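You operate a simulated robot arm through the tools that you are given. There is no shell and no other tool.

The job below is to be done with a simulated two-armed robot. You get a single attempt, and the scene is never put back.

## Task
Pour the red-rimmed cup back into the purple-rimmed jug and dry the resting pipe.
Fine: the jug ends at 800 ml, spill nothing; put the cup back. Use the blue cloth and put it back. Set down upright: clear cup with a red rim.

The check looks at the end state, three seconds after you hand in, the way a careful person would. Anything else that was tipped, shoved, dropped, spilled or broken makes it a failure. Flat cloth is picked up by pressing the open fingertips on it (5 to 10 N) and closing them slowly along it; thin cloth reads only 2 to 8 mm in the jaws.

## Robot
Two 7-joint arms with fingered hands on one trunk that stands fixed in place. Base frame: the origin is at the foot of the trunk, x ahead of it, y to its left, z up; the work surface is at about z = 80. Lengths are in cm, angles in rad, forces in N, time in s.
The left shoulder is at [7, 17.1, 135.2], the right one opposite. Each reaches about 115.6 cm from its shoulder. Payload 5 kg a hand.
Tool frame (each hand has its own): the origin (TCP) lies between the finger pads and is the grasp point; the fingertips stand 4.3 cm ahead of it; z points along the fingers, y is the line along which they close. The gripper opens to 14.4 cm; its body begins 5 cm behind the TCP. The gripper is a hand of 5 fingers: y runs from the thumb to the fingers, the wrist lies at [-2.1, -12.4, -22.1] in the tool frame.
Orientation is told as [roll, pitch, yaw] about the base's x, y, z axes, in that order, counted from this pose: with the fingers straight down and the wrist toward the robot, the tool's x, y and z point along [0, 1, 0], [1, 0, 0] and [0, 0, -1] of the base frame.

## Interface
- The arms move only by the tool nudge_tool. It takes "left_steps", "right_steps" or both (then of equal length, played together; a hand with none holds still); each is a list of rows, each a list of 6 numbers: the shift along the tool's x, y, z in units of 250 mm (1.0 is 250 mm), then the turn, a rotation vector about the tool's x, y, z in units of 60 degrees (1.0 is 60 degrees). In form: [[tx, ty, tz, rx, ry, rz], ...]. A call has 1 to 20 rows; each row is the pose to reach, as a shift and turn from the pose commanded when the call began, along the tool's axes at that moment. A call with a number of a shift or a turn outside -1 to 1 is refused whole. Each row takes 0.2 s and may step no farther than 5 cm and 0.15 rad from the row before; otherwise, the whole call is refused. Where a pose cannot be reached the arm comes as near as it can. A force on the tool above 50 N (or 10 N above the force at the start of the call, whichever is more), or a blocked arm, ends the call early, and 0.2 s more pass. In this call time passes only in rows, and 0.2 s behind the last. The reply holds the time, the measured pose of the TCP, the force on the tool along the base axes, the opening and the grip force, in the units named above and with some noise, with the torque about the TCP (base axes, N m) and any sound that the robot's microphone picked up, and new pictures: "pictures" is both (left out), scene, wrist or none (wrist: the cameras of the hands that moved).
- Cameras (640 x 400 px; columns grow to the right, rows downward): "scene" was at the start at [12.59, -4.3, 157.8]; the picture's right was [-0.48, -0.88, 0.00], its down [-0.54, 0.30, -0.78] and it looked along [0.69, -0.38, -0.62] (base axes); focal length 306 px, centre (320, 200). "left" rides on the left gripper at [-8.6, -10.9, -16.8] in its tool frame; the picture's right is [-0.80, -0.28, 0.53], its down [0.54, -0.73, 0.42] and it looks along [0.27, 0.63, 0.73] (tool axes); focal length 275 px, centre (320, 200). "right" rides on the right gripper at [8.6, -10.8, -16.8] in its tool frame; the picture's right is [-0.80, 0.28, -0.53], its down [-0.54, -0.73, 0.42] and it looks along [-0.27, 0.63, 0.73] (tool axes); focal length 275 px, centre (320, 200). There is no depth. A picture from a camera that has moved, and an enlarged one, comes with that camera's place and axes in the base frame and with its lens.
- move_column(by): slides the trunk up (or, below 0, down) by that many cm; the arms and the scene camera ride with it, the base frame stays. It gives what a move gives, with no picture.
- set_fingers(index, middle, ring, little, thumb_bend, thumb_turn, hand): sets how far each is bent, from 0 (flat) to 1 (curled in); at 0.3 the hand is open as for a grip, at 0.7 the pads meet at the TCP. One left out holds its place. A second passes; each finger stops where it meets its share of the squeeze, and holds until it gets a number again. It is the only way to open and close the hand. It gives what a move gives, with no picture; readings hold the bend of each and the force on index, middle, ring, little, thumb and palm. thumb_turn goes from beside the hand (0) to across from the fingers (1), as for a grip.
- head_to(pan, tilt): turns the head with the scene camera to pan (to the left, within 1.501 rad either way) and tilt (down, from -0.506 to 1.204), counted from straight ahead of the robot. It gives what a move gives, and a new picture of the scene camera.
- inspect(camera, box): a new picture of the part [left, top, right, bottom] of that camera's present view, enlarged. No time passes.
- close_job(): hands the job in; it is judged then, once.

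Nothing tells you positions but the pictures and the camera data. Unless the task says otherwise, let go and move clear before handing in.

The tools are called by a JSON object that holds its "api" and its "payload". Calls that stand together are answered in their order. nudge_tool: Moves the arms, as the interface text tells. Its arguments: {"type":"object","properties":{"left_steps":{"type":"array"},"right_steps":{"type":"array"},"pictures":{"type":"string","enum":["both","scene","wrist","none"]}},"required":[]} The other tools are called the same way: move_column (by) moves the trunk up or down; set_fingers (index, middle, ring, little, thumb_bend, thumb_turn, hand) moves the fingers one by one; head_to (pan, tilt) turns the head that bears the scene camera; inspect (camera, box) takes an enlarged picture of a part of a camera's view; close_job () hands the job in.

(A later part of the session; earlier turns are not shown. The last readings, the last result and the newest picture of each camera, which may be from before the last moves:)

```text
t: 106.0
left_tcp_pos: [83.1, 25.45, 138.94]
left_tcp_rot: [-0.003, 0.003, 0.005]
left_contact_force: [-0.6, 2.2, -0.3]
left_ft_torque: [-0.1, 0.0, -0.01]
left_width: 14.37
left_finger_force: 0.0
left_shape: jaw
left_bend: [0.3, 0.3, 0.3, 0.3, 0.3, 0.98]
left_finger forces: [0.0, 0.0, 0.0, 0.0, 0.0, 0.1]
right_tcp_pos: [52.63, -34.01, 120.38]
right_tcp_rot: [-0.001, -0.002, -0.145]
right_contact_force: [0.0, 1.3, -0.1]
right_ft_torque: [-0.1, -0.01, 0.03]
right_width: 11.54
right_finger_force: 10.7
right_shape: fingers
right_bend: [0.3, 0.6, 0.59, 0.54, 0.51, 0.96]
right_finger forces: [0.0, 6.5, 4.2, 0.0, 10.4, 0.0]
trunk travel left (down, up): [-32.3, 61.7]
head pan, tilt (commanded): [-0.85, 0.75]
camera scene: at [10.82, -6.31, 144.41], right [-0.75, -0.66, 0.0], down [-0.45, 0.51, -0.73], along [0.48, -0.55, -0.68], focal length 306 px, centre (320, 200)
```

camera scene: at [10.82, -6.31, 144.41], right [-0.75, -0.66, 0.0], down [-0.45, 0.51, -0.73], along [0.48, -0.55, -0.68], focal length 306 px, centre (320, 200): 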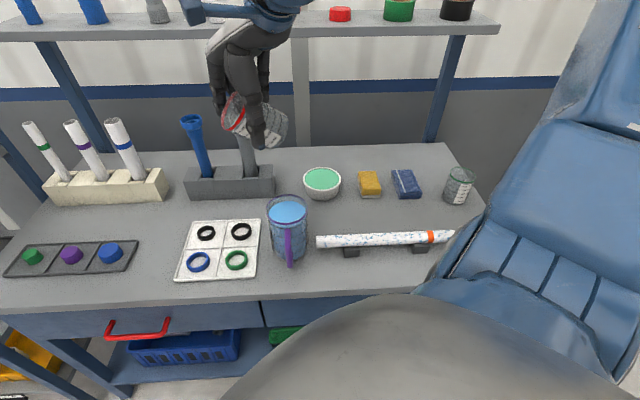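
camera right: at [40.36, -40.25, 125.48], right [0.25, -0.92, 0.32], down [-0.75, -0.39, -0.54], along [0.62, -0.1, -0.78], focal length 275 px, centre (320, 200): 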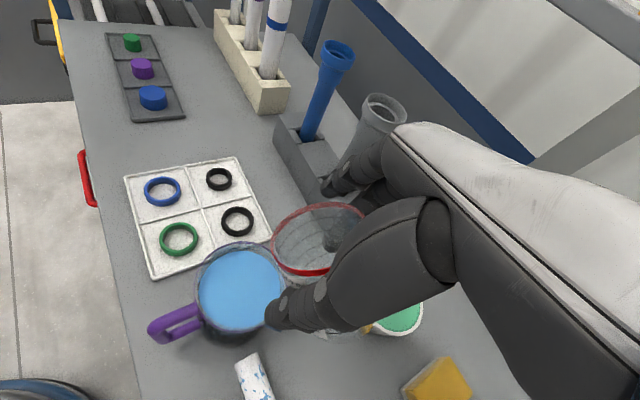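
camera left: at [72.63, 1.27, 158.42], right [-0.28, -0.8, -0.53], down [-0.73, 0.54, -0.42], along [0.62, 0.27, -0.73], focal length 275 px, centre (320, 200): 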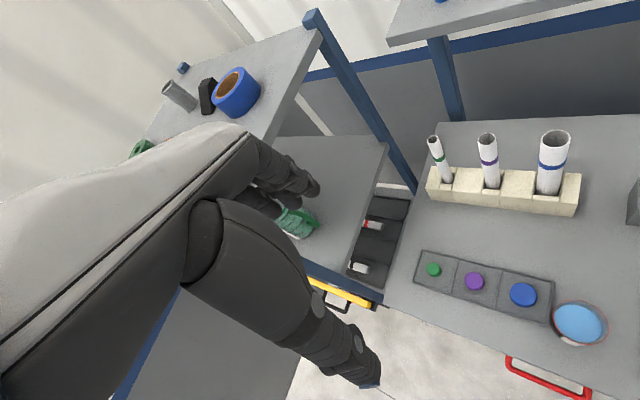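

The elbow is now up in its original high posture. I'll move left with the palm flat, as I did the first time.

{"api": "nudge_tool", "payload": {"right_steps": [[0.1125, 0.0825, 0, 0, 0, 0.0095], [0.225, 0.165, 0, 0, 0, 0.019], [0.3375, 0.2475, 0, 0, 0, 0.0285], [0.45, 0.33, 0, 0, 0, 0.038], [0.5625, 0.4125, 0, 0, 0, 0.0475], [0.675, 0.495, 0, 0, 0, 0.057], [0.7875, 0.5775, 0, 0, 0, 0.0665], [0.9, 0.66, 0, 0, 0, 0.076]], "pictures": "scene"}}

```text
t: 107.8
left_tcp_pos: [83.43, 25.08, 138.85]
left_tcp_rot: [0.001, 0.004, 0.005]
left_contact_force: [0.5, 0.2, -0.5]
left_ft_torque: [-0.01, 0.12, -0.02]
left_width: 14.38
left_finger_force: 0.0
left_shape: jaw
left_bend: [0.3, 0.3, 0.3, 0.3, 0.3, 0.98]
left_finger forces: [0.1, 0.1, 0.0, 0.0, 0.0, 0.0]
right_tcp_pos: [72.46, -14.74, 120.17]
right_tcp_rot: [0.002, 0.002, -0.225]
right_contact_force: [0.4, 0.1, -0.7]
right_ft_torque: [-0.01, 0.06, 0.01]
right_width: 11.55
right_finger_force: 11.0
right_shape: fingers
right_bend: [0.3, 0.6, 0.59, 0.54, 0.51, 0.96]
right_finger forces: [0.0, 6.5, 4.2, 0.0, 10.4, 0.0]
trunk travel left (down, up): [-32.3, 61.7]
head pan, tilt (commanded): [-0.85, 0.75]
camera scene: at [11.09, -6.55, 144.39], right [-0.75, -0.66, 0.0], down [-0.45, 0.51, -0.73], along [0.48, -0.55, -0.68], focal length 306 px, centre (320, 200)
```

scene: 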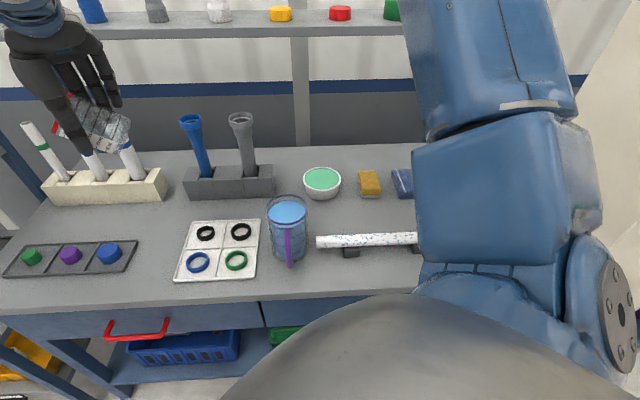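

The elbow is high. Now I'll roll the palm up so the cup is upright.

{"api": "nudge_tool", "payload": {"right_steps": [[0, 0, 0, 0, 0.124, 0], [0, 0, 0, 0, 0.247, 0], [0, 0, 0, 0, 0.371, 0], [0, 0, 0, 0, 0.495, 0], [0, 0, 0, 0, 0.619, 0], [0, 0, 0, 0, 0.742, 0], [0, 0, 0, 0, 0.866, 0], [0, 0, 0, 0, 0.988, 0]], "pictures": "scene"}}

```text
t: 109.7
left_tcp_pos: [83.17, 24.72, 139.14]
left_tcp_rot: [0.003, 0.002, 0.006]
left_contact_force: [-0.1, 0.7, -0.1]
left_ft_torque: [0.08, 0.01, 0.03]
left_width: 14.37
left_finger_force: 0.1
left_shape: jaw
left_bend: [0.3, 0.3, 0.3, 0.3, 0.3, 0.98]
left_finger forces: [0.0, 0.0, 0.0, 0.0, 0.0, 0.1]
right_tcp_pos: [72.28, -14.63, 120.31]
right_tcp_rot: [1.041, 0.001, -0.222]
right_contact_force: [0.2, -0.5, -0.1]
right_ft_torque: [-0.02, 0.01, -0.01]
right_width: 11.53
right_finger_force: 10.6
right_shape: fingers
right_bend: [0.3, 0.6, 0.59, 0.54, 0.51, 0.96]
right_finger forces: [0.0, 6.3, 4.3, 0.1, 10.3, 0.1]
trunk travel left (down, up): [-32.3, 61.7]
head pan, tilt (commanded): [-0.85, 0.75]
camera scene: at [10.89, -6.84, 144.4], right [-0.75, -0.66, 0.0], down [-0.45, 0.51, -0.73], along [0.48, -0.55, -0.68], focal length 306 px, centre (320, 200)
```

scene: 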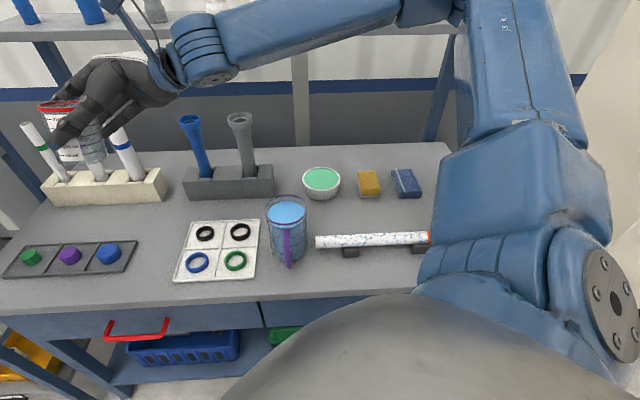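

This matches the original grasp posture. I'll lower the trunk 16 cm.

{"api": "move_column", "payload": {"by": -16}}

{"api": "head_to", "payload": {"pan": -0.35, "tilt": 0.6}}

```text
t: 111.5
left_tcp_pos: [83.14, 24.92, 123.13]
left_tcp_rot: [0.0, 0.0, 0.005]
left_contact_force: [0.0, -0.1, 0.6]
left_ft_torque: [0.02, 0.01, 0.01]
left_width: 14.36
left_finger_force: 0.0
left_shape: jaw
left_bend: [0.3, 0.3, 0.3, 0.3, 0.3, 0.98]
left_finger forces: [0.0, 0.1, 0.0, 0.0, 0.0, 0.0]
right_tcp_pos: [72.09, -14.59, 104.34]
right_tcp_rot: [1.036, 0.0, -0.223]
right_contact_force: [0.6, -1.3, -0.1]
right_ft_torque: [0.02, 0.0, -0.01]
right_width: 11.54
right_finger_force: 10.7
right_shape: fingers
right_bend: [0.3, 0.6, 0.59, 0.54, 0.51, 0.96]
right_finger forces: [0.0, 6.2, 4.1, 0.0, 10.2, 0.1]
trunk travel left (down, up): [-16.3, 77.7]
head pan, tilt (commanded): [-0.85, 0.75]
```

```text
t: 112.4
left_tcp_pos: [83.1, 24.98, 123.09]
left_tcp_rot: [0.0, 0.001, 0.006]
left_contact_force: [0.1, -1.2, 0.9]
left_ft_torque: [-0.01, -0.02, -0.02]
left_width: 14.4
left_finger_force: 0.1
left_shape: jaw
left_bend: [0.3, 0.3, 0.3, 0.3, 0.3, 0.98]
left_finger forces: [0.0, 0.0, 0.1, 0.0, 0.0, 0.1]
right_tcp_pos: [72.13, -14.54, 104.34]
right_tcp_rot: [1.038, 0.0, -0.223]
right_contact_force: [0.2, 0.3, -1.2]
right_ft_torque: [-0.01, -0.02, -0.01]
right_width: 11.55
right_finger_force: 10.7
right_shape: fingers
right_bend: [0.3, 0.6, 0.59, 0.54, 0.51, 0.96]
right_finger forces: [0.1, 6.3, 4.2, 0.0, 10.2, 0.0]
trunk travel left (down, up): [-16.3, 77.7]
head pan, tilt (commanded): [-0.351, 0.6]
camera scene: at [13.63, -3.49, 129.69], right [-0.34, -0.94, 0.0], down [-0.53, 0.19, -0.82], along [0.78, -0.28, -0.57], focal length 306 px, centre (320, 200)
```

scene: 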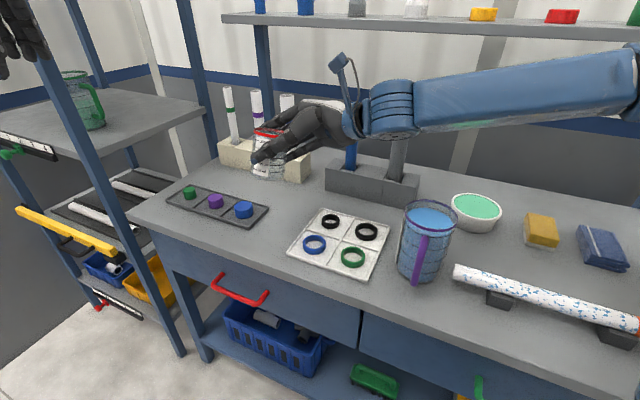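

{"api": "nudge_tool", "payload": {"right_steps": [[-0.045, 0.0135, 0.067, -0.044, 0, 0.026], [-0.09, 0.027, 0.134, -0.088, 0, 0.052], [-0.136, 0.0405, 0.201, -0.132, 0, 0.078], [-0.181, 0.054, 0.268, -0.176, 0, 0.104]], "pictures": "scene"}}

{"api": "inspect", "payload": {"camera": "scene", "box": [190, 90, 350, 230]}}

```text
t: 113.4
left_tcp_pos: [83.22, 24.97, 122.89]
left_tcp_rot: [0.0, 0.003, 0.005]
left_contact_force: [0.7, -0.4, -0.4]
left_ft_torque: [-0.03, 0.0, -0.01]
left_width: 14.41
left_finger_force: 0.1
left_shape: jaw
left_bend: [0.3, 0.3, 0.3, 0.3, 0.3, 0.98]
left_finger forces: [0.1, 0.0, 0.1, 0.1, 0.0, 0.0]
right_tcp_pos: [74.37, -11.52, 96.81]
right_tcp_rot: [1.038, -0.001, -0.437]
right_contact_force: [-0.2, -0.6, -0.8]
right_ft_torque: [0.0, -0.01, 0.01]
right_width: 11.52
right_finger_force: 9.8
right_shape: fingers
right_bend: [0.3, 0.6, 0.59, 0.54, 0.51, 0.96]
right_finger forces: [0.0, 6.3, 4.2, 0.0, 10.1, 0.0]
trunk travel left (down, up): [-16.3, 77.7]
head pan, tilt (commanded): [-0.351, 0.6]
camera scene: at [13.71, -3.44, 129.69], right [-0.34, -0.94, 0.0], down [-0.53, 0.19, -0.82], along [0.78, -0.28, -0.57], focal length 306 px, centre (320, 200)
```

scene: 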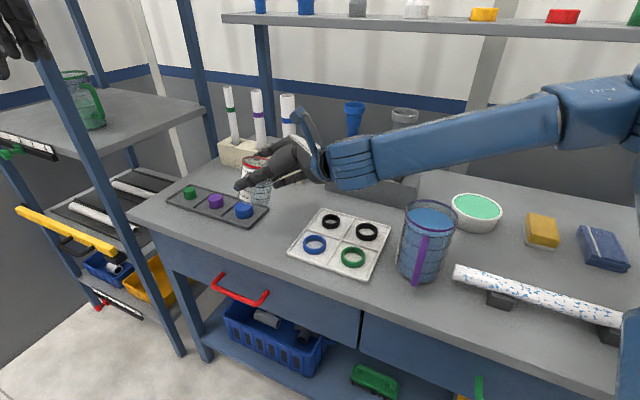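

```text
2.86 times, centred on (270, 160) of scene
camera zoom: at [13.71, -3.44, 129.69], right [-0.34, -0.94, 0.0], down [-0.53, 0.19, -0.82], along [0.78, -0.28, -0.57], focal length 873 px, centre (463, 314)
```

zoom: 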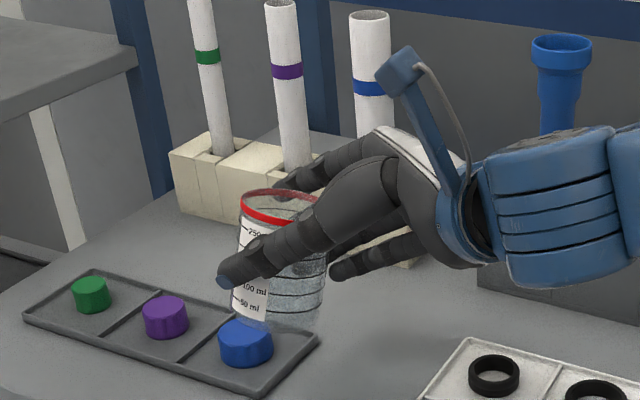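

The cup has rotated slightly in my grip, with the base swung forward. I'll measure its tilt closely before setting it down.

{"api": "inspect", "payload": {"camera": "scene", "box": [235, 145, 285, 215]}}

{"api": "inspect", "payload": {"camera": "right", "box": [220, 150, 440, 400]}}

{"api": "inspect", "payload": {"camera": "left", "box": [320, 150, 640, 400]}}

```text
5.71 times, centred on (260, 180) of scene
camera zoom: at [13.71, -3.44, 129.69], right [-0.34, -0.94, 0.0], down [-0.53, 0.19, -0.82], along [0.78, -0.28, -0.57], focal length 1746 px, centre (663, 314)
```

zoom: 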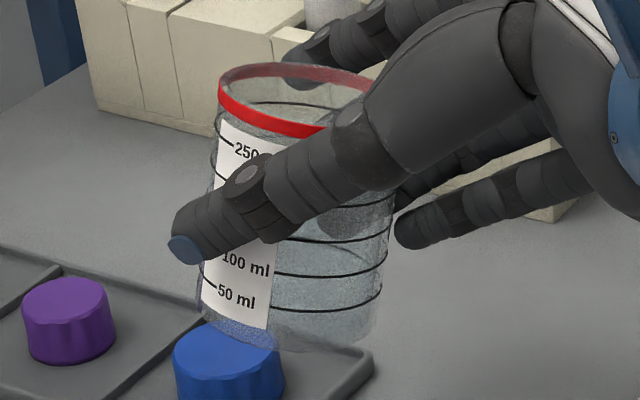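

```text
1.60 times, centred on (330, 275) of right
camera zoom: at [60.38, -15.86, 112.93], right [-0.11, -0.9, -0.41], down [-0.62, 0.39, -0.68], along [0.78, 0.18, -0.6], focal length 440 px, centre (304, 80)
```

zoom: 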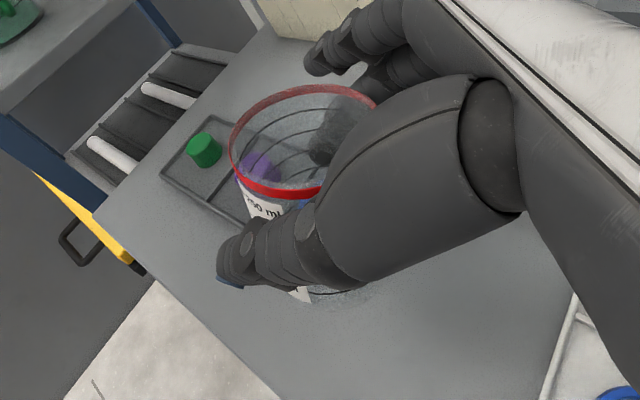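

```text
1.60 times, centred on (480, 275) of left
camera zoom: at [72.5, 16.14, 139.72], right [-0.28, -0.8, -0.53], down [-0.73, 0.54, -0.42], along [0.62, 0.27, -0.73], focal length 440 px, centre (64, 80)
```

zoom: 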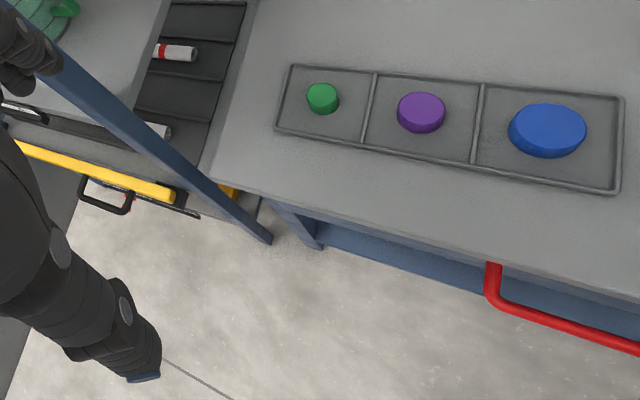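

The cup leans about 13° relative to the hand, base forward. I'll roll the hand by that amount so the cup becomes vertical, then check again.

{"api": "nudge_tool", "payload": {"right_steps": [[0, 0, 0, 0, -0.075, 0], [0, 0, 0, 0, -0.15, 0], [0, 0, 0, 0, -0.215, 0]], "pictures": "none"}}

{"api": "inspect", "payload": {"camera": "scene", "box": [235, 145, 285, 215]}}

{"api": "inspect", "payload": {"camera": "right", "box": [220, 150, 440, 400]}}

```text
t: 114.2
left_tcp_pos: [83.09, 24.97, 123.06]
left_tcp_rot: [-0.002, 0.002, 0.006]
left_contact_force: [-0.4, -0.7, -0.3]
left_ft_torque: [-0.05, -0.05, 0.03]
left_width: 14.38
left_finger_force: 0.0
left_shape: jaw
left_bend: [0.3, 0.3, 0.3, 0.3, 0.3, 0.98]
left_finger forces: [0.1, 0.1, 0.0, 0.1, 0.0, 0.1]
right_tcp_pos: [74.22, -11.44, 97.12]
right_tcp_rot: [0.81, 0.0, -0.437]
right_contact_force: [-0.1, -0.6, -0.2]
right_ft_torque: [0.0, -0.02, -0.02]
right_width: 11.54
right_finger_force: 10.4
right_shape: fingers
right_bend: [0.3, 0.6, 0.59, 0.54, 0.51, 0.96]
right_finger forces: [0.1, 6.3, 4.2, 0.1, 10.0, 0.0]
trunk travel left (down, up): [-16.3, 77.7]
head pan, tilt (commanded): [-0.351, 0.6]
```

```text
5.71 times, centred on (260, 180) of scene
camera zoom: at [13.62, -3.42, 129.7], right [-0.34, -0.94, 0.0], down [-0.53, 0.19, -0.83], along [0.78, -0.28, -0.56], focal length 1746 px, centre (663, 314)
```

zoom: 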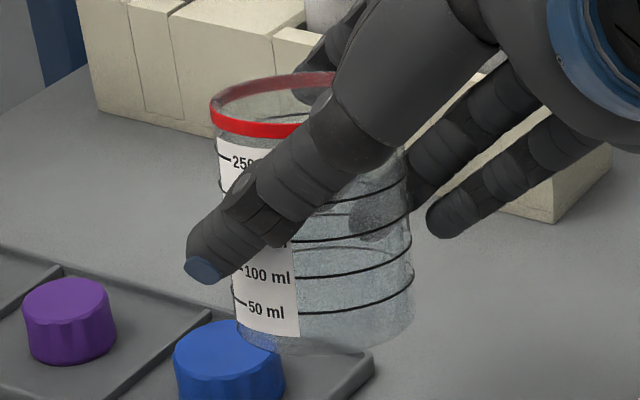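

```text
1.60 times, centred on (330, 275) of right
camera zoom: at [61.85, -12.41, 114.85], right [-0.14, -0.97, -0.21], down [-0.69, 0.25, -0.69], along [0.71, 0.05, -0.7], focal length 440 px, centre (304, 80)
```

zoom: 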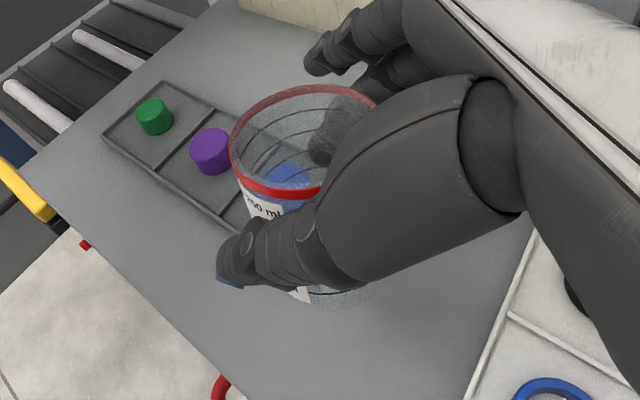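

Nearly vertical, about 3° left. I'll make a small further correction and lower most of the way.

{"api": "nudge_tool", "payload": {"right_steps": [[0, 0, 0, 0, -0.025, 0], [-0.04, 0, 0.038, 0, -0.048, 0], [-0.09, 0.002, 0.086, 0, -0.048, 0], [-0.14, 0.004, 0.133, 0, -0.048, 0], [-0.18, 0.005, 0.171, 0, -0.048, 0]], "pictures": "none"}}

{"api": "inspect", "payload": {"camera": "scene", "box": [230, 155, 290, 235]}}

```text
t: 115.4
left_tcp_pos: [83.16, 24.9, 122.93]
left_tcp_rot: [0.0, 0.004, 0.006]
left_contact_force: [0.4, -0.4, -0.4]
left_ft_torque: [0.05, 0.03, 0.02]
left_width: 14.39
left_finger_force: 0.1
left_shape: jaw
left_bend: [0.3, 0.3, 0.3, 0.3, 0.3, 0.98]
left_finger forces: [0.1, 0.0, 0.0, 0.0, 0.0, 0.0]
right_tcp_pos: [74.19, -11.48, 90.76]
right_tcp_rot: [0.76, 0.0, -0.437]
right_contact_force: [0.5, 0.2, -0.9]
right_ft_torque: [0.02, 0.02, 0.01]
right_width: 11.52
right_finger_force: 10.3
right_shape: fingers
right_bend: [0.3, 0.6, 0.59, 0.54, 0.51, 0.96]
right_finger forces: [0.1, 6.3, 4.1, 0.1, 10.2, 0.1]
trunk travel left (down, up): [-16.3, 77.7]
head pan, tilt (commanded): [-0.351, 0.6]
```

```text
5.00 times, centred on (260, 195) of scene
camera zoom: at [13.68, -3.51, 129.69], right [-0.34, -0.94, 0.0], down [-0.53, 0.19, -0.82], along [0.78, -0.28, -0.57], focal length 1528 px, centre (620, 225)
```

zoom: 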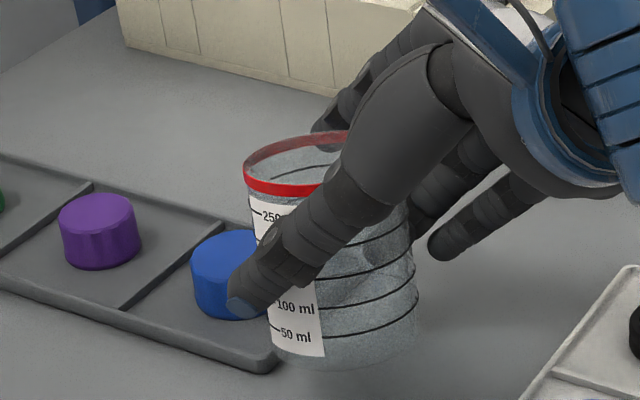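

The cup is upright to about a degree and beside the tray where it stood. I'll lower the trunk 3 cm and watch the force.

{"api": "move_column", "payload": {"by": -3}}

{"api": "inspect", "payload": {"camera": "scene", "box": [230, 155, 290, 235]}}

```text
t: 116.2
left_tcp_pos: [83.02, 25.06, 120.2]
left_tcp_rot: [-0.002, 0.0, 0.006]
left_contact_force: [-0.3, -1.3, 0.0]
left_ft_torque: [0.0, -0.04, -0.02]
left_width: 14.38
left_finger_force: 0.1
left_shape: jaw
left_bend: [0.3, 0.3, 0.3, 0.3, 0.3, 0.98]
left_finger forces: [0.0, 0.1, 0.0, 0.0, 0.0, 0.0]
right_tcp_pos: [74.22, -11.32, 87.85]
right_tcp_rot: [0.763, -0.002, -0.438]
right_contact_force: [-0.9, -0.8, 7.6]
right_ft_torque: [-0.02, -0.18, -0.02]
right_width: 11.59
right_finger_force: 12.5
right_shape: fingers
right_bend: [0.3, 0.6, 0.59, 0.54, 0.51, 0.96]
right_finger forces: [0.0, 7.2, 4.9, 0.0, 12.5, 0.1]
trunk travel left (down, up): [-13.3, 80.7]
head pan, tilt (commanded): [-0.351, 0.6]
```

```text
5.00 times, centred on (260, 195) of scene
camera zoom: at [13.52, -3.48, 126.73], right [-0.34, -0.94, 0.0], down [-0.53, 0.19, -0.83], along [0.78, -0.28, -0.56], focal length 1528 px, centre (620, 225)
```

zoom: 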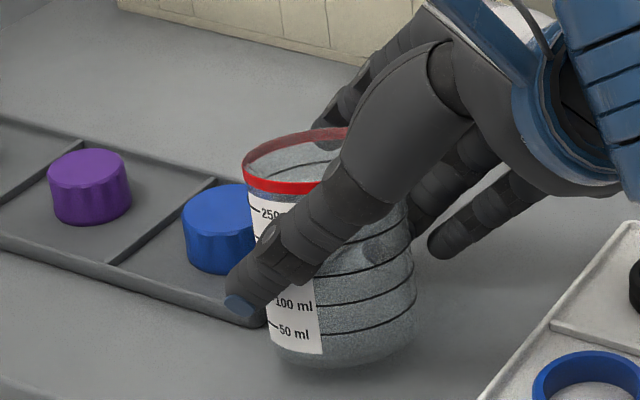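

The cup has touched down, with 7.6 N upward. I'll ease the fingers open gradually.

{"api": "set_fingers", "payload": {"hand": "right", "middle": 0.55, "ring": 0.54, "little": 0.5, "thumb_bend": 0.47}}

{"api": "inspect", "payload": {"camera": "scene", "box": [230, 155, 290, 235]}}

{"api": "inspect", "payload": {"camera": "right", "box": [220, 150, 440, 400]}}

```text
t: 117.2
left_tcp_pos: [83.21, 24.91, 119.99]
left_tcp_rot: [-0.001, -0.001, 0.005]
left_contact_force: [-0.3, -1.0, -0.8]
left_ft_torque: [0.01, 0.01, 0.01]
left_width: 14.37
left_finger_force: 0.0
left_shape: jaw
left_bend: [0.3, 0.3, 0.3, 0.3, 0.3, 0.98]
left_finger forces: [0.1, 0.0, 0.1, 0.0, 0.0, 0.1]
right_tcp_pos: [74.17, -11.35, 87.8]
right_tcp_rot: [0.761, 0.001, -0.439]
right_contact_force: [-0.1, -0.4, 0.0]
right_ft_torque: [0.01, -0.01, -0.03]
right_width: 12.02
right_finger_force: 0.5
right_shape: fingers
right_bend: [0.3, 0.55, 0.54, 0.5, 0.47, 0.97]
right_finger forces: [0.1, 0.1, 0.0, 0.0, 0.2, 0.0]
trunk travel left (down, up): [-13.3, 80.7]
head pan, tilt (commanded): [-0.351, 0.6]
```

```text
5.00 times, centred on (260, 195) of scene
camera zoom: at [13.63, -3.48, 126.7], right [-0.34, -0.94, 0.0], down [-0.53, 0.19, -0.82], along [0.78, -0.28, -0.57], focal length 1528 px, centre (620, 225)
```

zoom: 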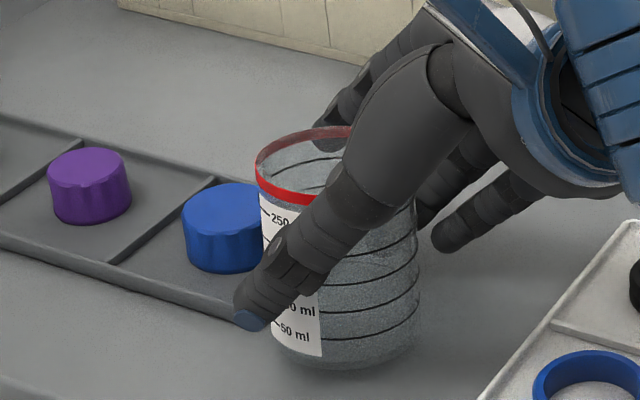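

```text
1.60 times, centred on (330, 275) of right
camera zoom: at [62.19, -11.68, 105.89], right [-0.14, -0.98, -0.16], down [-0.7, 0.22, -0.68], along [0.7, 0.02, -0.71], focal length 440 px, centre (304, 80)
```

zoom: 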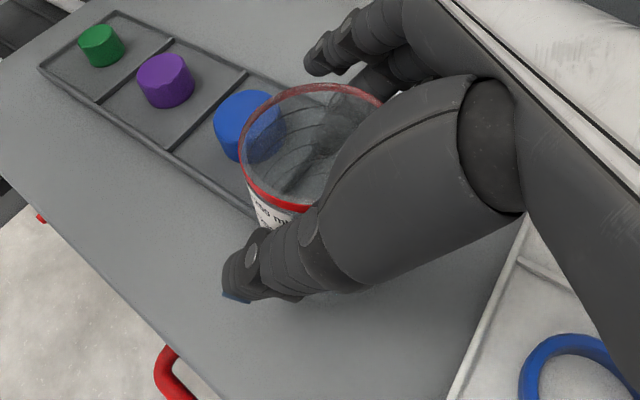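

The grip is released and the cup is standing. I'll open the fingers fully.

{"api": "set_fingers", "payload": {"hand": "right", "middle": 0.42, "ring": 0.42, "little": 0.4, "thumb_bend": 0.38}}

{"api": "inspect", "payload": {"camera": "scene", "box": [230, 155, 290, 235]}}

{"api": "inspect", "payload": {"camera": "right", "box": [220, 150, 440, 400]}}

```text
t: 118.2
left_tcp_pos: [83.13, 25.01, 120.01]
left_tcp_rot: [0.003, 0.001, 0.006]
left_contact_force: [0.2, 0.7, 0.5]
left_ft_torque: [0.0, 0.02, 0.01]
left_width: 14.38
left_finger_force: 0.0
left_shape: jaw
left_bend: [0.3, 0.3, 0.3, 0.3, 0.3, 0.98]
left_finger forces: [0.0, 0.0, 0.0, 0.0, 0.0, 0.1]
right_tcp_pos: [74.19, -11.53, 87.89]
right_tcp_rot: [0.762, -0.001, -0.438]
right_contact_force: [-1.1, 0.2, 0.4]
right_ft_torque: [-0.01, 0.06, 0.0]
right_width: 13.58
right_finger_force: 0.0
right_shape: fingers
right_bend: [0.3, 0.42, 0.42, 0.4, 0.38, 0.97]
right_finger forces: [0.1, 0.0, 0.0, 0.0, 0.0, 0.1]
trunk travel left (down, up): [-13.3, 80.7]
head pan, tilt (commanded): [-0.351, 0.6]
```

```text
5.00 times, centred on (260, 195) of scene
camera zoom: at [13.64, -3.48, 126.7], right [-0.34, -0.94, 0.0], down [-0.53, 0.19, -0.82], along [0.78, -0.28, -0.57], focal length 1528 px, centre (620, 225)
```

zoom: 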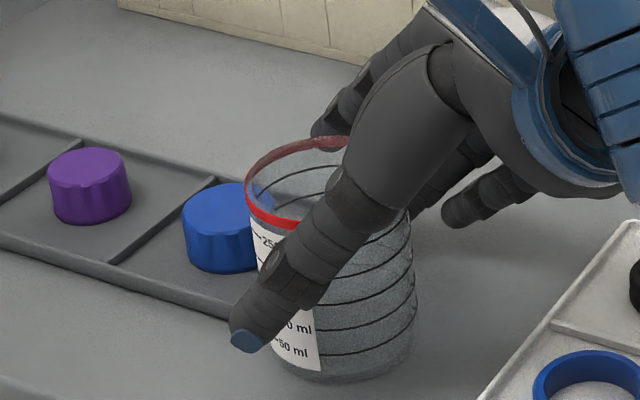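

```text
1.60 times, centred on (330, 275) of right
camera zoom: at [62.2, -11.68, 105.89], right [-0.14, -0.98, -0.16], down [-0.7, 0.22, -0.68], along [0.7, 0.02, -0.71], focal length 440 px, centre (304, 80)
```

zoom: 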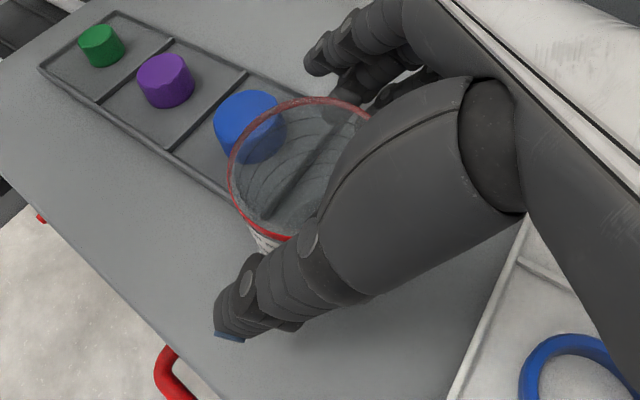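

The cup has settled upright on the table. I'll open to full width and rise straight up with the trunk.

{"api": "set_fingers", "payload": {"hand": "right", "index": 0.3, "middle": 0.3, "ring": 0.3, "little": 0.3, "thumb_bend": 0.3}}

{"api": "inspect", "payload": {"camera": "scene", "box": [230, 155, 290, 235]}}

{"api": "inspect", "payload": {"camera": "right", "box": [220, 150, 440, 400]}}

```text
t: 119.2
left_tcp_pos: [83.12, 24.94, 120.07]
left_tcp_rot: [-0.001, -0.002, 0.006]
left_contact_force: [-0.1, -0.6, -0.4]
left_ft_torque: [-0.03, -0.01, 0.01]
left_width: 14.38
left_finger_force: 0.0
left_shape: jaw
left_bend: [0.3, 0.3, 0.3, 0.3, 0.3, 0.98]
left_finger forces: [0.1, 0.1, 0.0, 0.0, 0.1, 0.0]
right_tcp_pos: [74.22, -11.42, 87.7]
right_tcp_rot: [0.762, 0.0, -0.439]
right_contact_force: [0.4, 0.7, -0.7]
right_ft_torque: [-0.02, -0.01, 0.03]
right_width: 14.91
right_finger_force: 0.0
right_shape: fingers
right_bend: [0.3, 0.3, 0.3, 0.3, 0.3, 0.97]
right_finger forces: [0.0, 0.0, 0.1, 0.1, 0.0, 0.1]
trunk travel left (down, up): [-13.3, 80.7]
head pan, tilt (commanded): [-0.351, 0.6]
```

```text
5.00 times, centred on (260, 195) of scene
camera zoom: at [13.64, -3.48, 126.7], right [-0.34, -0.94, 0.0], down [-0.53, 0.19, -0.82], along [0.78, -0.28, -0.57], focal length 1528 px, centre (620, 225)
```

zoom: 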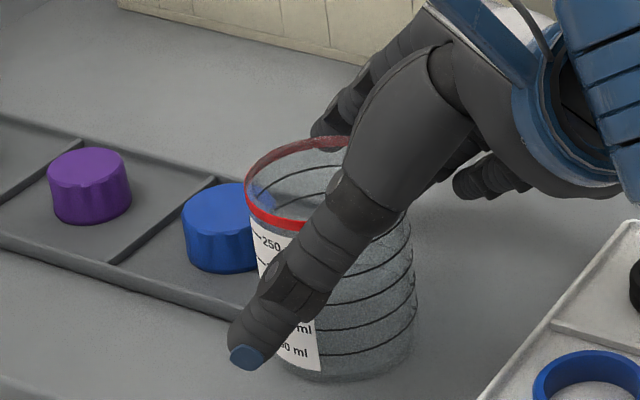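

```text
1.60 times, centred on (330, 275) of right
camera zoom: at [62.19, -11.67, 105.89], right [-0.14, -0.98, -0.16], down [-0.7, 0.22, -0.68], along [0.7, 0.02, -0.71], focal length 440 px, centre (304, 80)
```

zoom: 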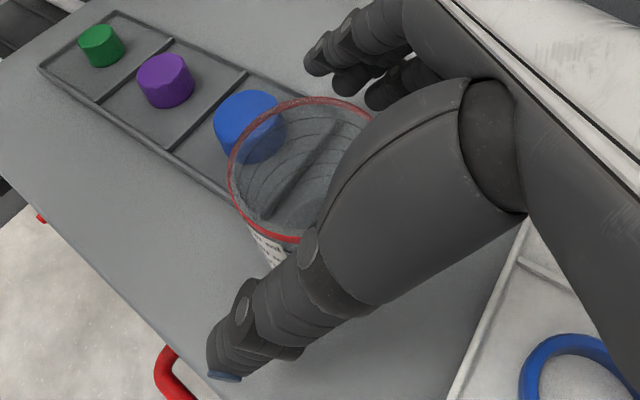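

The cup is free and stable. Now I'll rise clear.

{"api": "move_column", "payload": {"by": 15}}

{"api": "inspect", "payload": {"camera": "scene", "box": [180, 130, 320, 270]}}

```text
t: 120.9
left_tcp_pos: [83.13, 24.9, 135.0]
left_tcp_rot: [0.0, 0.002, 0.005]
left_contact_force: [0.5, -0.7, -0.6]
left_ft_torque: [-0.02, 0.02, -0.03]
left_width: 14.4
left_finger_force: 0.1
left_shape: jaw
left_bend: [0.3, 0.3, 0.3, 0.3, 0.3, 0.98]
left_finger forces: [0.1, 0.0, 0.0, 0.1, 0.0, 0.1]
right_tcp_pos: [74.16, -11.43, 102.75]
right_tcp_rot: [0.761, 0.001, -0.438]
right_contact_force: [-0.4, -0.4, 0.3]
right_ft_torque: [0.05, -0.02, 0.04]
right_width: 14.93
right_finger_force: 0.0
right_shape: fingers
right_bend: [0.3, 0.3, 0.3, 0.3, 0.3, 0.97]
right_finger forces: [0.0, 0.0, 0.0, 0.1, 0.0, 0.1]
trunk travel left (down, up): [-28.3, 65.7]
head pan, tilt (commanded): [-0.351, 0.6]
```

```text
2.86 times, centred on (250, 200) of scene
camera zoom: at [13.67, -3.48, 141.68], right [-0.34, -0.94, 0.0], down [-0.53, 0.19, -0.82], along [0.78, -0.28, -0.57], focal length 873 px, centre (520, 200)
```

zoom: 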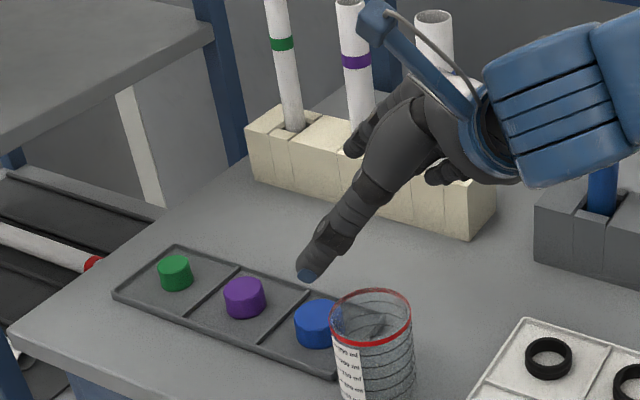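

The cup stands upright about 0.8 cm from its original spot. Now for the drying: I'll flatten and raise the right hand before moving toward the cloth.

{"api": "nudge_tool", "payload": {"right_steps": [[0.046, 0, -0.048, 0, -0.121, 0], [0.092, 0, -0.097, 0, -0.242, 0], [0.138, 0, -0.145, 0, -0.363, 0], [0.184, 0, -0.193, 0, -0.484, 0], [0.23, 0, -0.242, 0, -0.605, 0], [0.276, 0, -0.29, 0, -0.726, 0]], "pictures": "scene"}}

```text
t: 122.3
left_tcp_pos: [83.33, 24.99, 134.97]
left_tcp_rot: [0.001, 0.001, 0.005]
left_contact_force: [0.6, 0.9, -0.8]
left_ft_torque: [0.03, 0.1, -0.01]
left_width: 14.37
left_finger_force: 0.0
left_shape: jaw
left_bend: [0.3, 0.3, 0.3, 0.3, 0.3, 0.98]
left_finger forces: [0.0, 0.0, 0.0, 0.1, 0.0, 0.0]
right_tcp_pos: [74.23, -11.69, 112.6]
right_tcp_rot: [0.001, 0.004, -0.439]
right_contact_force: [0.6, -0.6, 0.8]
right_ft_torque: [0.02, 0.06, 0.0]
right_width: 14.94
right_finger_force: 0.1
right_shape: fingers
right_bend: [0.3, 0.3, 0.3, 0.3, 0.3, 0.98]
right_finger forces: [0.1, 0.0, 0.1, 0.0, 0.0, 0.1]
right hand out of reach, approached as far as the arm can: row 6
trunk travel left (down, up): [-28.3, 65.7]
head pan, tilt (commanded): [-0.351, 0.6]
camera scene: at [13.85, -3.48, 141.66], right [-0.34, -0.94, 0.0], down [-0.53, 0.19, -0.82], along [0.77, -0.28, -0.57], focal length 306 px, centre (320, 200)
```

scene: 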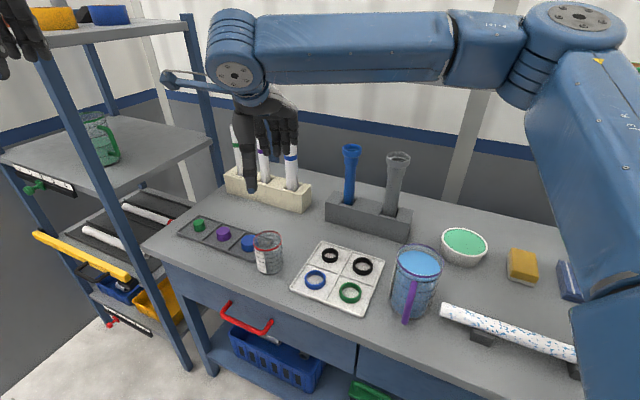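

{"api": "inspect", "payload": {"camera": "scene", "box": [220, 210, 310, 290]}}

{"api": "inspect", "payload": {"camera": "scene", "box": [370, 230, 460, 330]}}

```text
5.00 times, centred on (265, 250) of scene
camera zoom: at [13.85, -3.48, 141.66], right [-0.34, -0.94, 0.0], down [-0.53, 0.19, -0.82], along [0.77, -0.28, -0.57], focal length 1528 px, centre (595, -50)
```

zoom: 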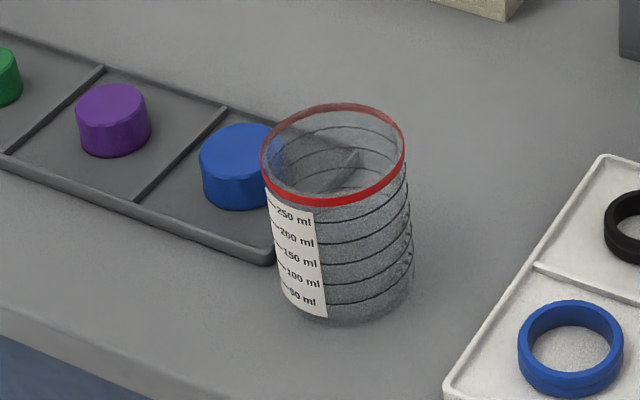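

```text
4.00 times, centred on (415, 280) of scene
camera zoom: at [13.85, -3.48, 141.66], right [-0.34, -0.94, 0.0], down [-0.53, 0.19, -0.82], along [0.77, -0.28, -0.57], focal length 1222 px, centre (-60, -120)
```

zoom: 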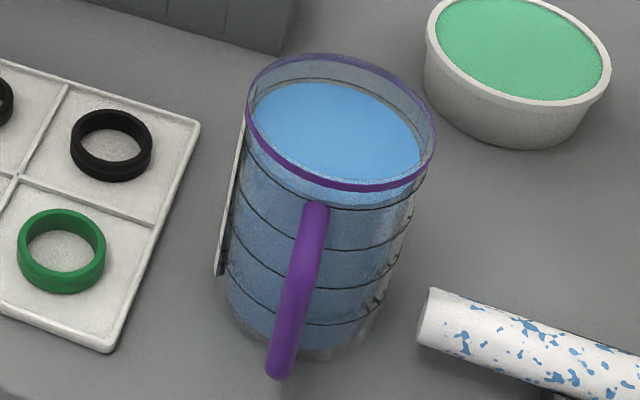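

The cup is upright and the jug is at the 800 mark. I'll move the empty hand toward the right in stages.

{"api": "nudge_tool", "payload": {"right_steps": [[-0.137, -0.024, -0.027, 0, 0, 0], [-0.273, -0.048, -0.053, 0, 0, 0], [-0.41, -0.0725, -0.08, 0, 0, 0], [-0.547, -0.097, -0.107, 0, 0, 0], [-0.683, -0.121, -0.133, 0, 0, 0], [-0.82, -0.145, -0.16, 0, 0, 0]], "pictures": "none"}}

```text
t: 123.7
left_tcp_pos: [82.91, 24.88, 135.3]
left_tcp_rot: [0.0, -0.003, 0.006]
left_contact_force: [-1.0, -0.1, -0.3]
left_ft_torque: [0.07, -0.06, 0.01]
left_width: 14.39
left_finger_force: 0.0
left_shape: jaw
left_bend: [0.3, 0.3, 0.3, 0.3, 0.3, 0.98]
left_finger forces: [0.0, 0.0, 0.1, 0.1, 0.0, 0.0]
right_tcp_pos: [61.59, -28.87, 117.01]
right_tcp_rot: [0.004, -0.001, -0.439]
right_contact_force: [-0.3, -0.7, -0.3]
right_ft_torque: [0.01, -0.02, 0.03]
right_width: 14.94
right_finger_force: 0.1
right_shape: fingers
right_bend: [0.3, 0.3, 0.3, 0.3, 0.3, 0.98]
right_finger forces: [0.1, 0.0, 0.0, 0.0, 0.0, 0.0]
trunk travel left (down, up): [-28.3, 65.7]
head pan, tilt (commanded): [-0.351, 0.6]
```

{"api": "nudge_tool", "payload": {"right_steps": [[-0.137, -0.0086, -0.0114, 0, 0, 0], [-0.274, -0.017, -0.023, 0, 0, 0], [-0.411, -0.026, -0.034, 0, 0, 0], [-0.549, -0.034, -0.046, 0, 0, 0], [-0.686, -0.043, -0.057, 0, 0, 0], [-0.823, -0.051, -0.069, 0, 0, 0], [-0.96, -0.06, -0.08, 0, 0, 0]], "pictures": "none"}}

{"api": "head_to", "payload": {"pan": -1.0, "tilt": 0.7}}

```text
t: 125.3
left_tcp_pos: [83.32, 24.56, 135.06]
left_tcp_rot: [0.001, 0.0, 0.005]
left_contact_force: [0.0, -1.0, -0.4]
left_ft_torque: [0.12, 0.08, -0.01]
left_width: 14.4
left_finger_force: 0.2
left_shape: jaw
left_bend: [0.3, 0.3, 0.3, 0.3, 0.3, 0.98]
left_finger forces: [0.0, 0.0, 0.0, 0.0, 0.1, 0.1]
right_tcp_pos: [50.43, -50.35, 118.98]
right_tcp_rot: [0.003, 0.002, -0.439]
right_contact_force: [-0.8, -0.3, 1.5]
right_ft_torque: [0.08, -0.06, -0.01]
right_width: 14.94
right_finger_force: 0.0
right_shape: fingers
right_bend: [0.3, 0.3, 0.3, 0.3, 0.3, 0.98]
right_finger forces: [0.0, 0.0, 0.0, 0.0, 0.1, 0.1]
trunk travel left (down, up): [-28.3, 65.7]
head pan, tilt (commanded): [-0.351, 0.6]
```

```text
t: 126.3
left_tcp_pos: [83.2, 24.91, 134.97]
left_tcp_rot: [-0.001, 0.0, 0.006]
left_contact_force: [-0.2, 0.0, -0.5]
left_ft_torque: [0.03, -0.02, 0.0]
left_width: 14.39
left_finger_force: 0.1
left_shape: jaw
left_bend: [0.3, 0.3, 0.3, 0.3, 0.3, 0.98]
left_finger forces: [0.0, 0.0, 0.0, 0.0, 0.0, 0.0]
right_tcp_pos: [50.18, -50.2, 118.72]
right_tcp_rot: [0.001, 0.006, -0.437]
right_contact_force: [0.9, -0.9, -0.5]
right_ft_torque: [0.05, 0.0, -0.01]
right_width: 14.99
right_finger_force: 0.1
right_shape: fingers
right_bend: [0.3, 0.3, 0.3, 0.3, 0.3, 0.98]
right_finger forces: [0.0, 0.0, 0.0, 0.0, 0.1, 0.0]
trunk travel left (down, up): [-28.3, 65.7]
head pan, tilt (commanded): [-1.0, 0.7]
camera scene: at [9.95, -7.64, 140.83], right [-0.84, -0.54, 0.0], down [-0.35, 0.54, -0.76], along [0.42, -0.64, -0.64], focal length 306 px, centre (320, 200)
```

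scene: 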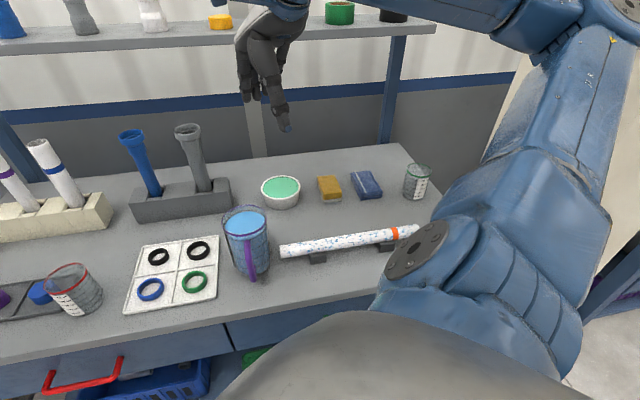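

I'll take a close look at the cloth and pipe from this angle.

{"api": "inspect", "payload": {"camera": "scene", "box": [340, 160, 440, 220]}}

{"api": "inspect", "payload": {"camera": "scene", "box": [260, 210, 440, 290]}}

{"api": "inspect", "payload": {"camera": "right", "box": [0, 0, 640, 400]}}

```text
6.40 times, centred on (390, 190) of scene
camera zoom: at [9.95, -7.64, 140.83], right [-0.84, -0.54, 0.0], down [-0.35, 0.54, -0.76], along [0.42, -0.64, -0.64], focal length 1956 px, centre (-128, 264)
```

zoom: 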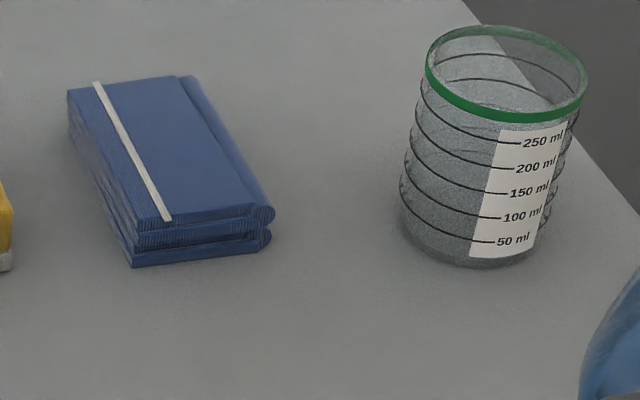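

```text
3.56 times, centred on (350, 250) of scene
camera zoom: at [9.95, -7.64, 140.83], right [-0.84, -0.54, 0.0], down [-0.35, 0.54, -0.76], along [0.42, -0.64, -0.64], focal length 1087 px, centre (213, 22)
```

zoom: 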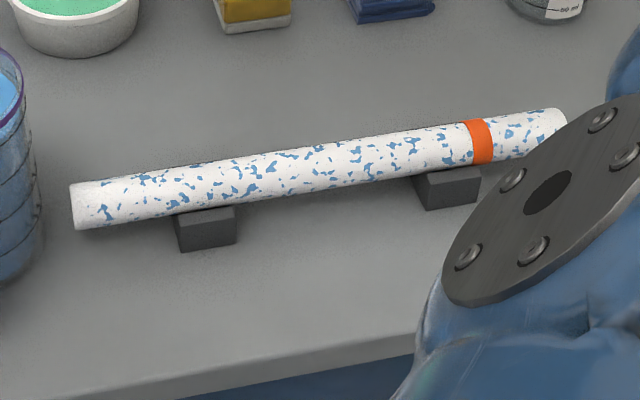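

```text
1.00 times, centred on (320, 200) of right (not enlarged: the box is as wide or as high as the picture)
camera zoom: at [44.3, -37.8, 135.59], right [-0.08, -0.84, 0.53], down [-0.89, -0.18, -0.42], along [0.45, -0.51, -0.73], focal length 275 px, centre (320, 200)
```

zoom: 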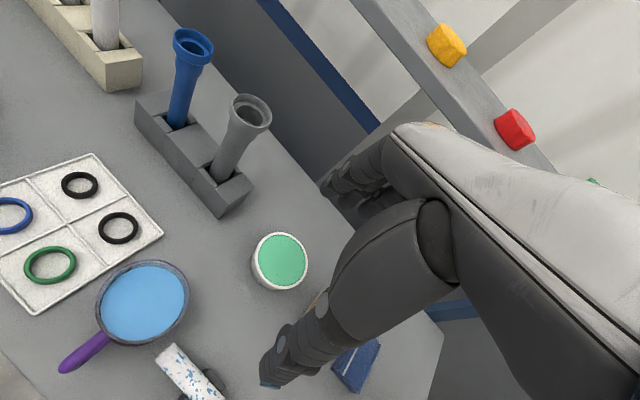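

The pipe is where it was, and the cloth is a folded stack about 6.5 × 11.5 cm centred near (40, -82). I'll move the hand over toward it.

{"api": "nudge_tool", "payload": {"right_steps": [[-0.133, 0.018, 0, 0, 0, 0.032], [-0.266, 0.036, 0, 0, 0, 0.065], [-0.4, 0.054, 0, 0, 0, 0.097], [-0.532, 0.072, 0, 0, 0, 0.13], [-0.665, 0.09, 0, 0, 0, 0.162]], "pictures": "scene"}}

```text
t: 127.5
left_tcp_pos: [83.08, 24.94, 135.16]
left_tcp_rot: [-0.001, -0.001, 0.006]
left_contact_force: [0.2, 0.1, -0.2]
left_ft_torque: [0.03, -0.02, 0.0]
left_width: 14.38
left_finger_force: 0.0
left_shape: jaw
left_bend: [0.3, 0.3, 0.3, 0.3, 0.3, 0.98]
left_finger forces: [0.0, 0.0, 0.0, 0.0, 0.1, 0.0]
right_tcp_pos: [45.55, -66.13, 118.85]
right_tcp_rot: [0.003, 0.0, -0.609]
right_contact_force: [-0.3, 0.0, -0.3]
right_ft_torque: [0.0, -0.01, -0.04]
right_width: 14.95
right_finger_force: 0.0
right_shape: fingers
right_bend: [0.3, 0.3, 0.3, 0.3, 0.3, 0.98]
right_finger forces: [0.0, 0.1, 0.1, 0.1, 0.1, 0.0]
trunk travel left (down, up): [-28.3, 65.7]
head pan, tilt (commanded): [-1.0, 0.7]
camera scene: at [9.87, -7.66, 140.84], right [-0.84, -0.54, 0.0], down [-0.35, 0.54, -0.76], along [0.42, -0.64, -0.64], focal length 306 px, centre (320, 200)
```

scene: 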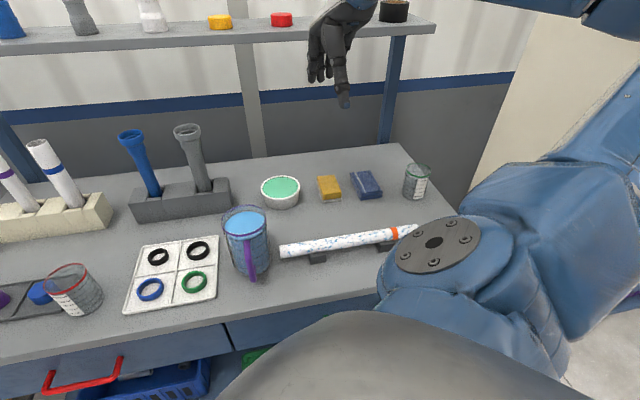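

The shelf edge is near that height, so I'll lower the trunk first and then slide in under it.

{"api": "move_column", "payload": {"by": -15}}

{"api": "head_to", "payload": {"pan": -1.1, "tilt": 0.5}}

```text
t: 129.3
left_tcp_pos: [83.16, 24.91, 120.01]
left_tcp_rot: [0.001, 0.002, 0.006]
left_contact_force: [-0.4, 0.6, 0.6]
left_ft_torque: [-0.01, -0.02, -0.03]
left_width: 14.37
left_finger_force: 0.1
left_shape: jaw
left_bend: [0.3, 0.3, 0.3, 0.3, 0.3, 0.98]
left_finger forces: [0.0, 0.0, 0.1, 0.1, 0.0, 0.0]
right_tcp_pos: [45.61, -66.12, 103.85]
right_tcp_rot: [0.003, -0.002, -0.608]
right_contact_force: [0.2, 0.6, -0.1]
right_ft_torque: [-0.03, 0.01, 0.02]
right_width: 14.97
right_finger_force: 0.1
right_shape: fingers
right_bend: [0.3, 0.3, 0.3, 0.3, 0.3, 0.98]
right_finger forces: [0.0, 0.0, 0.1, 0.0, 0.1, 0.0]
trunk travel left (down, up): [-13.3, 80.7]
head pan, tilt (commanded): [-1.0, 0.7]
```

```text
t: 130.0
left_tcp_pos: [83.08, 25.0, 120.09]
left_tcp_rot: [0.0, 0.0, 0.004]
left_contact_force: [-0.9, 0.5, -0.9]
left_ft_torque: [0.0, -0.01, -0.01]
left_width: 14.36
left_finger_force: 0.1
left_shape: jaw
left_bend: [0.3, 0.3, 0.3, 0.3, 0.3, 0.98]
left_finger forces: [0.0, 0.0, 0.1, 0.0, 0.0, 0.0]
right_tcp_pos: [45.57, -66.04, 103.94]
right_tcp_rot: [0.002, 0.001, -0.607]
right_contact_force: [0.5, 0.3, -0.1]
right_ft_torque: [-0.02, 0.01, -0.02]
right_width: 14.95
right_finger_force: 0.1
right_shape: fingers
right_bend: [0.3, 0.3, 0.3, 0.3, 0.3, 0.98]
right_finger forces: [0.1, 0.0, 0.0, 0.1, 0.1, 0.0]
trunk travel left (down, up): [-13.3, 80.7]
head pan, tilt (commanded): [-1.1, 0.499]
camera scene: at [9.48, -8.57, 127.6], right [-0.89, -0.46, 0.0], down [-0.22, 0.43, -0.88], along [0.4, -0.78, -0.48], focal length 306 px, centre (320, 200)
```

scene: 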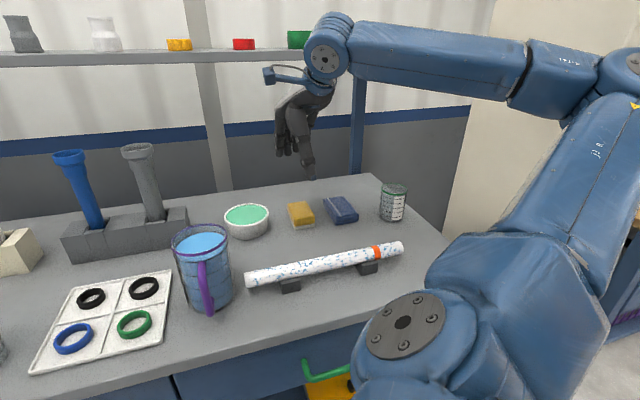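

Clear view with the elbow high. I'll move over the cloth at about z 100.

{"api": "nudge_tool", "payload": {"right_steps": [[-0.125, 0.038, 0.032, 0, 0, 0.031], [-0.249, 0.076, 0.064, 0, 0, 0.063], [-0.374, 0.114, 0.096, 0, 0, 0.094], [-0.498, 0.152, 0.128, 0, 0, 0.126], [-0.623, 0.19, 0.16, 0, 0, 0.157]], "pictures": "both"}}

```text
t: 131.2
left_tcp_pos: [82.98, 24.85, 120.06]
left_tcp_rot: [0.002, 0.0, 0.005]
left_contact_force: [0.3, -0.8, 0.3]
left_ft_torque: [0.04, 0.01, -0.01]
left_width: 14.38
left_finger_force: 0.1
left_shape: jaw
left_bend: [0.3, 0.3, 0.3, 0.3, 0.3, 0.98]
left_finger forces: [0.0, 0.0, 0.1, 0.0, 0.0, 0.0]
right_tcp_pos: [40.74, -81.59, 99.32]
right_tcp_rot: [0.003, 0.002, -0.77]
right_contact_force: [0.2, -0.1, 0.4]
right_ft_torque: [0.02, -0.03, 0.0]
right_width: 14.97
right_finger_force: 0.1
right_shape: fingers
right_bend: [0.3, 0.3, 0.3, 0.3, 0.3, 0.98]
right_finger forces: [0.0, 0.0, 0.0, 0.0, 0.1, 0.0]
trunk travel left (down, up): [-13.3, 80.7]
head pan, tilt (commanded): [-1.1, 0.499]
camera scene: at [9.44, -8.65, 127.6], right [-0.89, -0.46, 0.0], down [-0.22, 0.43, -0.88], along [0.4, -0.78, -0.48], focal length 306 px, centre (320, 200)
camera right: at [38.99, -67.86, 116.18], right [-0.35, -0.77, 0.53], down [-0.9, 0.12, -0.42], along [0.26, -0.63, -0.73], focal length 275 px, centre (320, 200)
```

scene: 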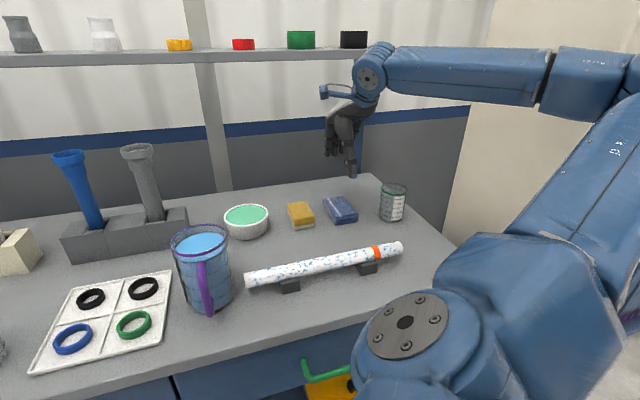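
right: 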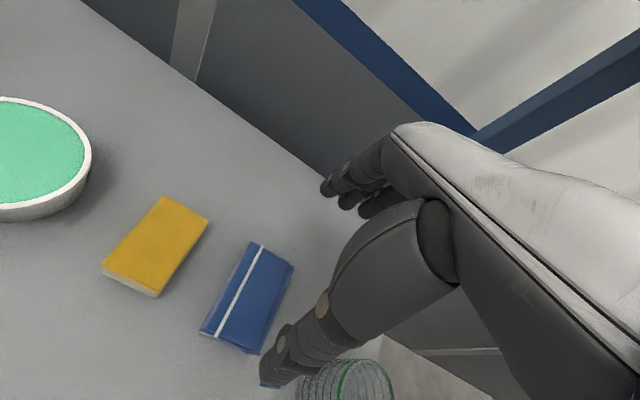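

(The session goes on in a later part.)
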